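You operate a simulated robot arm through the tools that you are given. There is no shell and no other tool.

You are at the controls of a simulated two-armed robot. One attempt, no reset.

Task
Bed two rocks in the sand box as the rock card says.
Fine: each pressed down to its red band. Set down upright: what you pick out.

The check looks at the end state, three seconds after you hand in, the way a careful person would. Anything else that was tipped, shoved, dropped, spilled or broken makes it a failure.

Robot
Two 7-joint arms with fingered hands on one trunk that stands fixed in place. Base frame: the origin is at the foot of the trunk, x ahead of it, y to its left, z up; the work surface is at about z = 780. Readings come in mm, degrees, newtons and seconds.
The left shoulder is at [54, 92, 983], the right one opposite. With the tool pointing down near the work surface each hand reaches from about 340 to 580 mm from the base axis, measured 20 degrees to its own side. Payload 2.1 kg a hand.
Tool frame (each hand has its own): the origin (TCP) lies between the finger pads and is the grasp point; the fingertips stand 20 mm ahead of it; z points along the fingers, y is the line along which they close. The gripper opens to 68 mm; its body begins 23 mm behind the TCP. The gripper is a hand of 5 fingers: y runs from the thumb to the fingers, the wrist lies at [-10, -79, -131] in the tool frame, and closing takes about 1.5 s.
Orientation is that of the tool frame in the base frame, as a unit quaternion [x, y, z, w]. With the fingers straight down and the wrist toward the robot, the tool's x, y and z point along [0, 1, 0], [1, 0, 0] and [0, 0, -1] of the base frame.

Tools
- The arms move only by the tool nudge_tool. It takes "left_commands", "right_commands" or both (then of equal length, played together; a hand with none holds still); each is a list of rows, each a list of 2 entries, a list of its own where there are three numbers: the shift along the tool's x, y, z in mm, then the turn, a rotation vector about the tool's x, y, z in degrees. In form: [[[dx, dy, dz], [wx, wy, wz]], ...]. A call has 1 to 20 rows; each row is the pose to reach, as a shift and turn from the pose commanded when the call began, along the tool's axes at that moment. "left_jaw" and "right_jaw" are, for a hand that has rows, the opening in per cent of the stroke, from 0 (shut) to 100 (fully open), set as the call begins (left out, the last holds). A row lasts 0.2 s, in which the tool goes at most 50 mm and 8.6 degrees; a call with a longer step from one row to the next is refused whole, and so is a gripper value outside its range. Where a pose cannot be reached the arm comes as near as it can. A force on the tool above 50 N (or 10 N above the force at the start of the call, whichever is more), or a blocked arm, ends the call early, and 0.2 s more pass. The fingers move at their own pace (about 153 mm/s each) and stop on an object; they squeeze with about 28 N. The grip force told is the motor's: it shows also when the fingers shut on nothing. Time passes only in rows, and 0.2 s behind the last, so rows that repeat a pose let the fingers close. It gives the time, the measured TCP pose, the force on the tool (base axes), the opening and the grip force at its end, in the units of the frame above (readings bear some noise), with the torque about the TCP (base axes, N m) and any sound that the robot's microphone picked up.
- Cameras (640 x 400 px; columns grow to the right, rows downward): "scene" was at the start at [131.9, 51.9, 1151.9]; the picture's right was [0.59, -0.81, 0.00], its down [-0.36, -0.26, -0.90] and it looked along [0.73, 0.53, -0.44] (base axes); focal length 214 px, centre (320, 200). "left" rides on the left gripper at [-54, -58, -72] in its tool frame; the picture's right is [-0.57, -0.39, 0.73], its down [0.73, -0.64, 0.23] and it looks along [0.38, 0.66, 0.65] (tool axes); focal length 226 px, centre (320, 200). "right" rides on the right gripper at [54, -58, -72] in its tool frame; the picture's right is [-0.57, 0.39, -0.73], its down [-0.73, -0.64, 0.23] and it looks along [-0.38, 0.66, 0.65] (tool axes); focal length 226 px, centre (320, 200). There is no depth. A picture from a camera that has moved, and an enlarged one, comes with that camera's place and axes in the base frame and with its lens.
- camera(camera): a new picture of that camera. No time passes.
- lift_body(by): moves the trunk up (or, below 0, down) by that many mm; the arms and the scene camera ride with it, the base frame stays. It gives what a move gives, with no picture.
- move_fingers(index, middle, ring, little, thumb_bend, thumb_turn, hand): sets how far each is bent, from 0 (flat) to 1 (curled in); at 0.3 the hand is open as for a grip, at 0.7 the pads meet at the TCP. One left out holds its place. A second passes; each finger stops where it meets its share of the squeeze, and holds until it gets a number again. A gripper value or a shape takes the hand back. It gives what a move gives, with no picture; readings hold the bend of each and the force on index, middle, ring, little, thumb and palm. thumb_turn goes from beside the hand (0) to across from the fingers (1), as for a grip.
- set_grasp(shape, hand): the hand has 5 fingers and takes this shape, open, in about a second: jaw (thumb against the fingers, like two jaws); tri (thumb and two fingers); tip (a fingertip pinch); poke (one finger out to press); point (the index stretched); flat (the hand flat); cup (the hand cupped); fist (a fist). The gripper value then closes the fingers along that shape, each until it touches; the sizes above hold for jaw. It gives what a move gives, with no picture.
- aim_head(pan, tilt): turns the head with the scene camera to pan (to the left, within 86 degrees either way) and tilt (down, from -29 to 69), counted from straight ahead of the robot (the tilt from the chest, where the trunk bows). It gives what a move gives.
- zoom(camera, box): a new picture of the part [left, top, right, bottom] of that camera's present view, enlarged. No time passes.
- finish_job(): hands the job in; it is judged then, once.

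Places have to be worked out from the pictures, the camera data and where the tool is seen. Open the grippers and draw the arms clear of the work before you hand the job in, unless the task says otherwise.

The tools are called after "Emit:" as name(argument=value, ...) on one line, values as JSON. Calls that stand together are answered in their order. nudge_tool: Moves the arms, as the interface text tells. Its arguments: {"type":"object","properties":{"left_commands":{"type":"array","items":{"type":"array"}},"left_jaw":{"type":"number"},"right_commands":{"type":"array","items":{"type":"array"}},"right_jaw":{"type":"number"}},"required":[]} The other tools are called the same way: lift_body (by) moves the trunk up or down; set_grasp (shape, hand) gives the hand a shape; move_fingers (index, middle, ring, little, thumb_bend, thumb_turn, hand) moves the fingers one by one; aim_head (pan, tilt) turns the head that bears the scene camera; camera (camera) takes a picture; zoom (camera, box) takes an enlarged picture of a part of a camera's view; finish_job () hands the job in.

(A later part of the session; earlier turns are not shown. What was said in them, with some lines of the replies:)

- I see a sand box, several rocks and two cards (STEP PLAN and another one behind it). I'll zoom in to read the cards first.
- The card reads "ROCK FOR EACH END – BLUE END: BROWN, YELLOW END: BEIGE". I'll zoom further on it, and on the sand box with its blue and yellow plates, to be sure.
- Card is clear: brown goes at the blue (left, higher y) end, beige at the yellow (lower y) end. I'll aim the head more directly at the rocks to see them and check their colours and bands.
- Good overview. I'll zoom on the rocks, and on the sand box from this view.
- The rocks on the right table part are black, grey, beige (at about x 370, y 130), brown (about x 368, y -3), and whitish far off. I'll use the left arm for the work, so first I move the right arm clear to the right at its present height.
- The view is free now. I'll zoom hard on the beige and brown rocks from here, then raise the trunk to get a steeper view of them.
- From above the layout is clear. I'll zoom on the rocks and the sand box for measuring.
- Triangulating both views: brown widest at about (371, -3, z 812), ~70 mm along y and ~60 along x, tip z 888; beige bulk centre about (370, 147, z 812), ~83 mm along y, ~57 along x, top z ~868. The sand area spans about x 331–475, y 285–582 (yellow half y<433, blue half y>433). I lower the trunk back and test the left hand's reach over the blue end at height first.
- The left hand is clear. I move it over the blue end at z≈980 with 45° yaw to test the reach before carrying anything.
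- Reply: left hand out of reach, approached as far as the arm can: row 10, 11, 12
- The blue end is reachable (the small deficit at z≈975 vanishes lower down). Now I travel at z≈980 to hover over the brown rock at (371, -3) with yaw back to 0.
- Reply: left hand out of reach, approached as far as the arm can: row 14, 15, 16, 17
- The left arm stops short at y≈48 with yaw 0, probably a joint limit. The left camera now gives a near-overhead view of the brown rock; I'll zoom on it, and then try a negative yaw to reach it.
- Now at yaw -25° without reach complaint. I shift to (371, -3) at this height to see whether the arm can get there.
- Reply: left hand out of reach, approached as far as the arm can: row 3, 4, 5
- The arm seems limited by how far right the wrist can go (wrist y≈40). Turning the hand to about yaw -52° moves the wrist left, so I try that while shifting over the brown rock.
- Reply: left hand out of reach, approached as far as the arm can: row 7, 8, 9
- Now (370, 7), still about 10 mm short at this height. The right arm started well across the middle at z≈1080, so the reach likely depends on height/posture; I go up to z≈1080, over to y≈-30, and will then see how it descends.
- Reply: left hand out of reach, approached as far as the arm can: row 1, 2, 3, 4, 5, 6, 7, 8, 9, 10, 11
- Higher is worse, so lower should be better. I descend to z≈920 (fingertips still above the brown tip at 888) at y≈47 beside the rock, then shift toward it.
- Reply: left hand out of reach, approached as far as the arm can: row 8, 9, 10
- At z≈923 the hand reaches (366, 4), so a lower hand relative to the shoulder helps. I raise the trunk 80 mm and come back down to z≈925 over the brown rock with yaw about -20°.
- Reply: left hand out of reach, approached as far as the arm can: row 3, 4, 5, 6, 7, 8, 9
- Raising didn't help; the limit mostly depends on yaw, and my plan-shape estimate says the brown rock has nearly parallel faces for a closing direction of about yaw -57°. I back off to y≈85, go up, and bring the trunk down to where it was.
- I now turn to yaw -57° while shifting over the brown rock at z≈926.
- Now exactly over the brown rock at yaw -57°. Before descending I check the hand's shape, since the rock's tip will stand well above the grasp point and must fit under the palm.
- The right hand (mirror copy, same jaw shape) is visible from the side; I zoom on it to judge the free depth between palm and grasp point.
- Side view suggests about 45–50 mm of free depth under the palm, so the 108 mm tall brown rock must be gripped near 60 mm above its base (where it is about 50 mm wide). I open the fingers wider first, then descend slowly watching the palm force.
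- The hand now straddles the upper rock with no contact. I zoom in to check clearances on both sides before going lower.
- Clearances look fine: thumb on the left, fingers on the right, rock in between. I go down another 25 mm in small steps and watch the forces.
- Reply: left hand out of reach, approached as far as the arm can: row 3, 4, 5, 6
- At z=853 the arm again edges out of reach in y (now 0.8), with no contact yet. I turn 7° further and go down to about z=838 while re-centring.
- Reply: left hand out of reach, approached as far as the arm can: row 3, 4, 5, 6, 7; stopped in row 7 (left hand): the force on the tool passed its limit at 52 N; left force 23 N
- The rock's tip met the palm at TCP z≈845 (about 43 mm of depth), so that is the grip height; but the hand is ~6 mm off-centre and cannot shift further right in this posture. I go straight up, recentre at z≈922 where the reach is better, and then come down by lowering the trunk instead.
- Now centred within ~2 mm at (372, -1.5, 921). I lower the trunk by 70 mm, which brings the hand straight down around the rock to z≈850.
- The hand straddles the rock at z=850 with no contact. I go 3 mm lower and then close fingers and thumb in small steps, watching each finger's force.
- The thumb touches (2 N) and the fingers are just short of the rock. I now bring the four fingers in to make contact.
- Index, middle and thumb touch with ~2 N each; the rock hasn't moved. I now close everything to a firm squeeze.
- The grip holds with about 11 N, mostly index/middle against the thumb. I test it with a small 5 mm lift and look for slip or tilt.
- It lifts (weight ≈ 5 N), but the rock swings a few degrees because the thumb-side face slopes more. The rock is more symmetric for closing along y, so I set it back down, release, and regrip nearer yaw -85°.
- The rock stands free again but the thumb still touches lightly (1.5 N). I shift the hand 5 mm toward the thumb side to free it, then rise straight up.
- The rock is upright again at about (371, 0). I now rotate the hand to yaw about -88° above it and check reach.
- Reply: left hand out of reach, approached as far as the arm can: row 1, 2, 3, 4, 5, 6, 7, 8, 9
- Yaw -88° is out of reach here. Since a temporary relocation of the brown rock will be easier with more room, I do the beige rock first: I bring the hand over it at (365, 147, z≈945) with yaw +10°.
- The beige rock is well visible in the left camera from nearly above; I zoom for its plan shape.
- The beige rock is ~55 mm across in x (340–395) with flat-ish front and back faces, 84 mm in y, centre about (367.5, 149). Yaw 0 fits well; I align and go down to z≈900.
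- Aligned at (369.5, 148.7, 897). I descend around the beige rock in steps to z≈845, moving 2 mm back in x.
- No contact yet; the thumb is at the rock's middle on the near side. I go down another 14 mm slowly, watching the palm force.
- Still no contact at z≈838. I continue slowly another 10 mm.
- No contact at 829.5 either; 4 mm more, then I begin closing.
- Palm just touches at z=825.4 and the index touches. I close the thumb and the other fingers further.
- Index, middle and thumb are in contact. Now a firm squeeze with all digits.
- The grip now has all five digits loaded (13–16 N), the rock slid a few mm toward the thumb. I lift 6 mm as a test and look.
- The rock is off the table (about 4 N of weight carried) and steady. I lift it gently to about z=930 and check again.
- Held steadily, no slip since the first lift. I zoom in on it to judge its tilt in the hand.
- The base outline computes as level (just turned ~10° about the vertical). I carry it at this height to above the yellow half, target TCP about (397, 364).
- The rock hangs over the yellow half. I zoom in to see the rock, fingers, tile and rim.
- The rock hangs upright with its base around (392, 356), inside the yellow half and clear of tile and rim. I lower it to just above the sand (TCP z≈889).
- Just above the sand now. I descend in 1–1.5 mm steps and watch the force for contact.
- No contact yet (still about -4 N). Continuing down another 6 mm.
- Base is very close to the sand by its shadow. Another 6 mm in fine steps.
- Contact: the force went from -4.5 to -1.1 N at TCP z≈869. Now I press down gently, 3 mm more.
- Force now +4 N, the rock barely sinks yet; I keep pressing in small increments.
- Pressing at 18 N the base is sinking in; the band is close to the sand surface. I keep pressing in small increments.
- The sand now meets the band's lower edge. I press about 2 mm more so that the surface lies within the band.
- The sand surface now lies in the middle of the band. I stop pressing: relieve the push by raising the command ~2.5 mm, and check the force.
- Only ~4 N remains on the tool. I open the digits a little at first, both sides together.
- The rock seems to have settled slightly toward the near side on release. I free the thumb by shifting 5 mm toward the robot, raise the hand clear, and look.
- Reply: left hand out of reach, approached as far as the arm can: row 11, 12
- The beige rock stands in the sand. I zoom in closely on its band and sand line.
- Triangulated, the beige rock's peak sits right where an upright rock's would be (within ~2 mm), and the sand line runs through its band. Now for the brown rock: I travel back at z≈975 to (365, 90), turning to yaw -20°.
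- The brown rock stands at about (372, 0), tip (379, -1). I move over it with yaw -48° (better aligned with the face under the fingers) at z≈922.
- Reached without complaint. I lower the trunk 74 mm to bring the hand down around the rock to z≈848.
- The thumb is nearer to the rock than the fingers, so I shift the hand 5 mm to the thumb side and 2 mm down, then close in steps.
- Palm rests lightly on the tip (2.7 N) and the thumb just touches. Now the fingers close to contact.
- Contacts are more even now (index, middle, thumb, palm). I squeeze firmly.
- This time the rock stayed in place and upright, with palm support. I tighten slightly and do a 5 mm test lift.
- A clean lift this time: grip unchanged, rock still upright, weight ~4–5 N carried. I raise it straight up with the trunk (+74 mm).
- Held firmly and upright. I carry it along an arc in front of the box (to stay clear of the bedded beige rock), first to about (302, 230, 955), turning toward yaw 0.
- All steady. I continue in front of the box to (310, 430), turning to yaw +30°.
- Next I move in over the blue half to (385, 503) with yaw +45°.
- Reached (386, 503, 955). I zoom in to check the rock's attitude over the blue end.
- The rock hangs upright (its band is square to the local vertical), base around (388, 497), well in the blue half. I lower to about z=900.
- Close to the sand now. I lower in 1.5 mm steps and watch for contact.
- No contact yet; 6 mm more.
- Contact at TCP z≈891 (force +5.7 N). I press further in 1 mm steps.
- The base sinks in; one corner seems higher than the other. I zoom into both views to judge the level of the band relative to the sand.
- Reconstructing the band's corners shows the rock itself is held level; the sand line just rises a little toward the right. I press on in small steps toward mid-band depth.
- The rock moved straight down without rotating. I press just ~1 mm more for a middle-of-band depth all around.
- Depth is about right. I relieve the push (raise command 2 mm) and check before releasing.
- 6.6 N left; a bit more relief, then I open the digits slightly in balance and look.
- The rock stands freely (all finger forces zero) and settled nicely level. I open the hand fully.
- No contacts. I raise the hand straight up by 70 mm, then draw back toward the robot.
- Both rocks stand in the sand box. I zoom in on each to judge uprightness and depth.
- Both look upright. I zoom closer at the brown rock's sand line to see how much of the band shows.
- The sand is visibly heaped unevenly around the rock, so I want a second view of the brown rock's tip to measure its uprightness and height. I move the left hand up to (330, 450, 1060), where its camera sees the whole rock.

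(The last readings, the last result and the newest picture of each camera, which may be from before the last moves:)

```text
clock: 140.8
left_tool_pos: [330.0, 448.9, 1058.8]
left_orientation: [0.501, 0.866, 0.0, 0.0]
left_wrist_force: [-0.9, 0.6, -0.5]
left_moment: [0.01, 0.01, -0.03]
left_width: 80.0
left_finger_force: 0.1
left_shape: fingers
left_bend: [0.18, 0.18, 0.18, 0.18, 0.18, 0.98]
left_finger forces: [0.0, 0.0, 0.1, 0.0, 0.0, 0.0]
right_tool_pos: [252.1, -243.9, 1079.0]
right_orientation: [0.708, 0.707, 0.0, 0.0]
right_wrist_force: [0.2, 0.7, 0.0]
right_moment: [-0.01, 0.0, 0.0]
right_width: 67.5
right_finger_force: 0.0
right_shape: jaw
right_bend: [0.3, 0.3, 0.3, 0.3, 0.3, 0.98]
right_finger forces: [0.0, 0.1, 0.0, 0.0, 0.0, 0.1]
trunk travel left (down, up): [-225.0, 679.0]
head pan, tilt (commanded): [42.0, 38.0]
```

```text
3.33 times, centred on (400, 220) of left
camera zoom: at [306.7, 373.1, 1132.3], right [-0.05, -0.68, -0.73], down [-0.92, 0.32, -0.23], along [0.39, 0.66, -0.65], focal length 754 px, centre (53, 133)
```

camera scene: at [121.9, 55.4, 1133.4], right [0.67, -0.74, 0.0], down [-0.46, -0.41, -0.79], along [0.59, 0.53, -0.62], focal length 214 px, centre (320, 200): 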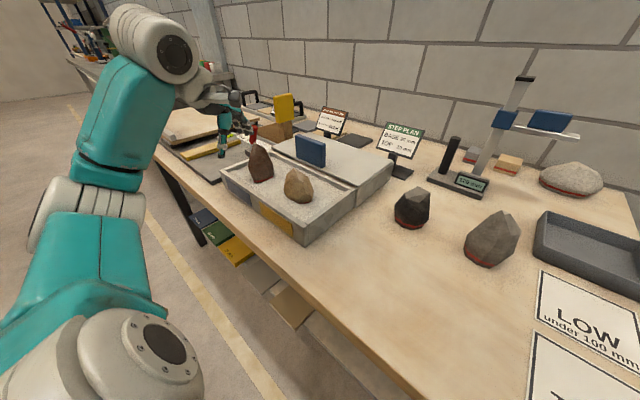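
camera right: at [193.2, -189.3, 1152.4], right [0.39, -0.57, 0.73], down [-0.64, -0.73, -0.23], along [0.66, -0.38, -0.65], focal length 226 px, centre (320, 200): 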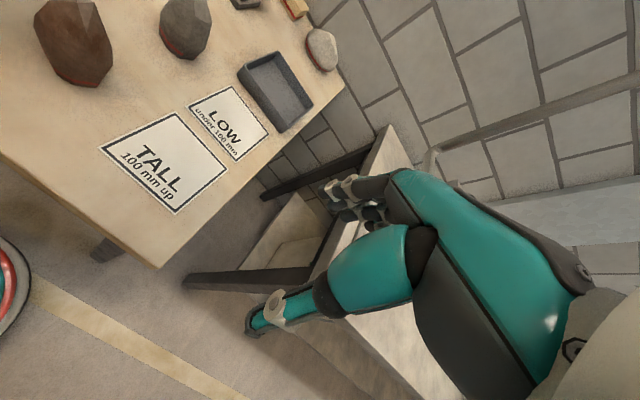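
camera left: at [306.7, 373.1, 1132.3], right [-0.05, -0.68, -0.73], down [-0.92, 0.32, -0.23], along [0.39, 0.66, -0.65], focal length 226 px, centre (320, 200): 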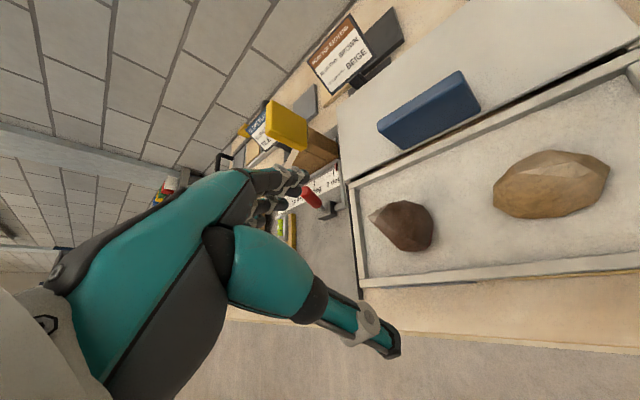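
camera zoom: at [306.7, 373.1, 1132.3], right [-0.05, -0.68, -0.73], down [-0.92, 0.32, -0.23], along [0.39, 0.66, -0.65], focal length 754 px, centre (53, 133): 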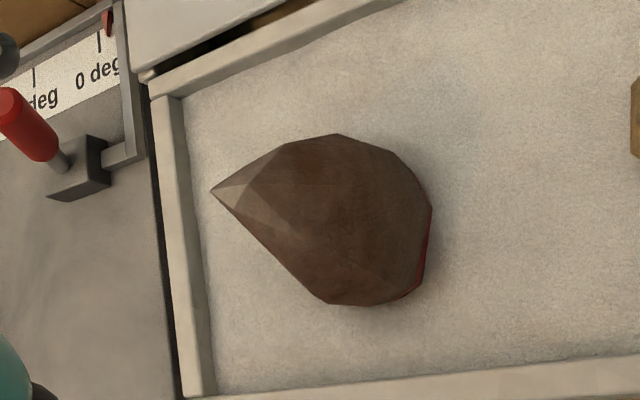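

The brown tip triangulates to about (384, 509, 923): leaning only ~5°, base ~8 mm below the sand level, i.e. within the band. Now I check the beige rock from this second view too.

Emit:
zoom(camera="left", box=[480, 130, 630, 240])

Emit:
zoom(camera="scene", box=[285, 185, 320, 210])

```text
3.64 times, centred on (555, 185) of left
camera zoom: at [306.7, 373.1, 1132.3], right [-0.05, -0.68, -0.73], down [-0.92, 0.32, -0.23], along [0.39, 0.66, -0.65], focal length 822 px, centre (-534, 254)
```

zoom: 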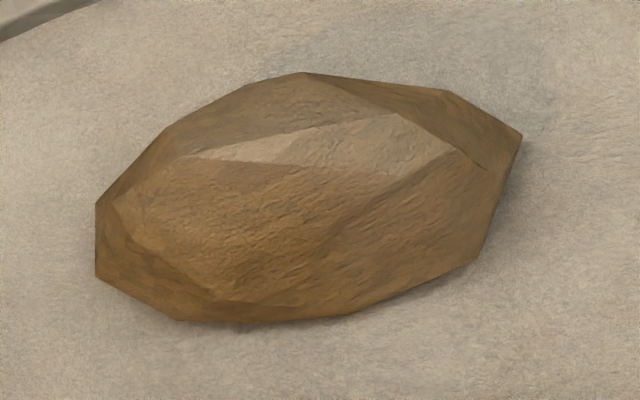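

```text
16.00 times, centred on (302, 198) of scene
camera zoom: at [121.9, 55.4, 1133.4], right [0.67, -0.74, 0.0], down [-0.46, -0.41, -0.79], along [0.59, 0.53, -0.62], focal length 3432 px, centre (600, 240)
```

zoom: 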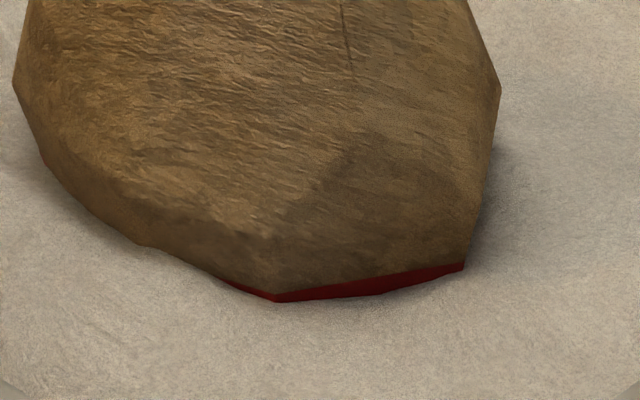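

Sand line runs through the beige band and the rock is upright. Both are bedded as the card says; I open the left gripper and draw the arm back to its starting place, clear of the work.

Emit:
nudge_tool(left_commands=[[[-8, -12, -3], [0, 0, 2]], [[-20, -28, -6], [0, 0, 5]], [[-34, -48, -10], [0, 0, 9]], [[-48, -68, -10], [0, 0, 13]], [[-62, -88, -10], [0, 0, 17]], [[-76, -108, -10], [0, 0, 22]], [[-90, -128, -10], [0, 0, 27]], [[-99, -140, -10], [0, 0, 30]], [[-99, -140, -10], [0, 0, 30]]], left_jaw=100)

Emit:
aim_head(pan=30, tilt=40)

Emit:
camera(camera="scene")

Emit:
zoom(camera="scene", box=[120, 80, 340, 240])

```text
clock: 142.8
left_tool_pos: [260.2, 291.4, 1071.3]
left_orientation: [0.708, 0.706, 0.0, -0.001]
left_wrist_force: [1.1, 0.2, 0.0]
left_moment: [0.01, 0.05, -0.03]
left_width: 67.9
left_finger_force: 0.0
left_shape: jaw
left_bend: [0.3, 0.3, 0.3, 0.3, 0.3, 0.98]
left_finger forces: [0.0, 0.2, 0.0, 0.0, 0.0, 0.0]
right_tool_pos: [251.1, -243.1, 1079.7]
right_orientation: [0.707, 0.707, -0.001, 0.0]
right_wrist_force: [-0.4, 0.0, 0.3]
right_moment: [0.01, 0.0, 0.0]
right_width: 67.8
right_finger_force: 0.0
right_shape: jaw
right_bend: [0.3, 0.3, 0.3, 0.3, 0.3, 0.98]
right_finger forces: [0.1, 0.0, 0.0, 0.0, 0.0, 0.0]
trunk travel left (down, up): [-225.0, 679.0]
head pan, tilt (commanded): [42.0, 38.0]
```

```text
clock: 143.5
left_tool_pos: [260.4, 290.9, 1071.4]
left_orientation: [0.707, 0.707, 0.0, 0.0]
left_wrist_force: [0.0, 0.0, -0.5]
left_moment: [-0.03, 0.0, 0.01]
left_width: 67.9
left_finger_force: 0.0
left_shape: jaw
left_bend: [0.3, 0.3, 0.3, 0.3, 0.3, 0.98]
left_finger forces: [0.0, 0.1, 0.0, 0.1, 0.0, 0.0]
right_tool_pos: [251.9, -244.2, 1080.1]
right_orientation: [0.708, 0.706, 0.0, 0.0]
right_wrist_force: [-0.5, 0.4, 0.7]
right_moment: [-0.02, 0.02, 0.01]
right_width: 67.9
right_finger_force: 0.0
right_shape: jaw
right_bend: [0.3, 0.3, 0.3, 0.3, 0.3, 0.98]
right_finger forces: [0.0, 0.0, 0.1, 0.0, 0.1, 0.0]
trunk travel left (down, up): [-225.0, 679.0]
head pan, tilt (commanded): [30.0, 40.0]
```

```text
taken
camera scene: at [131.3, 40.2, 1130.4], right [0.5, -0.87, 0.0], down [-0.56, -0.32, -0.77], along [0.66, 0.38, -0.64], focal length 214 px, centre (320, 200)
```

scene: 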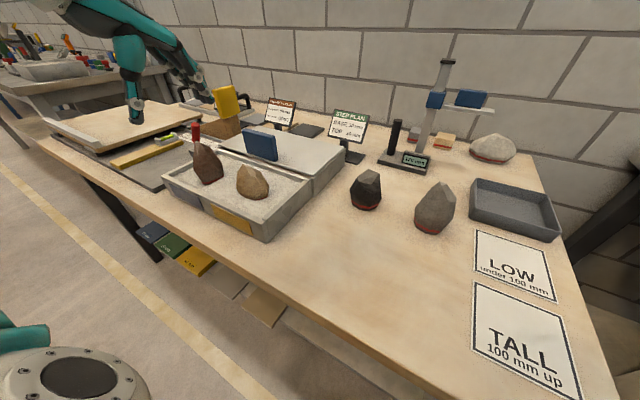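

```text
2.50 times, centred on (230, 160) of scene
camera zoom: at [131.3, 40.2, 1130.4], right [0.5, -0.87, 0.0], down [-0.56, -0.32, -0.77], along [0.66, 0.38, -0.64], focal length 536 px, centre (545, 300)
```

zoom: 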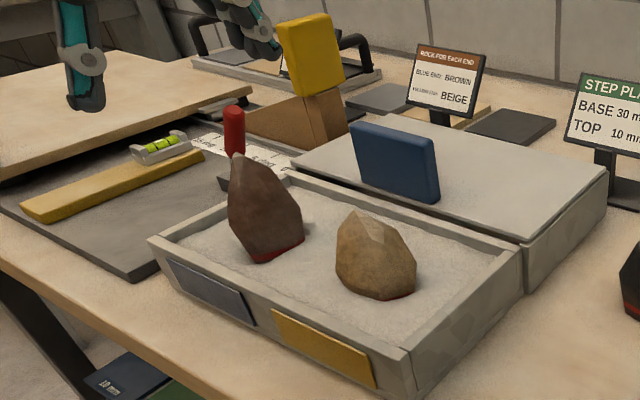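

Everything else (black, grey and white rocks, tile, cards, tray) stands where it was; brown is bedded at the blue end and beige at the yellow end. Both hands are open and clear, so I hand the job in.

Emit:
finish_job()

```text
The job is handed in.
```

I bedded the brown rock at the blue end of the sand box and the beige rock at the yellow end, as the rock card says. The job is handed in; I haven't seen the check's result.

| Rock | Position (x, y) | Depth below the sand | Red band | Lean |
|---|---|---|---|---|
| Beige, yellow end | about (392, 362) | about 8 mm by the hand readings | Sand line in the upper part of the band at the front; band buried on the left side | about 2–3° |
| Brown, blue end | about (390, 500) | about 7–8 mm | Sand line crosses the band on most sides; about 4 mm of the base below the band shows at the front-left corner | about 5°, toward the robot |

- **Brown rock's low corner:** I think the sand dipped there under the press and the rock isn't seriously tilted. I measured that from camera views, so allow a couple of degrees either way.
- **Brown rock's first grip:** My first lift was only about 5 mm and the rock swung in the grip. I set it back down upright within a few millimetres of where it had stood, and the second grip held.
- **Everything else:** The final picture showed the other rocks, the blue tile, the cards and the tray where they had been.
- **Arms:** Both hands were open and clear of the work before I handed in.
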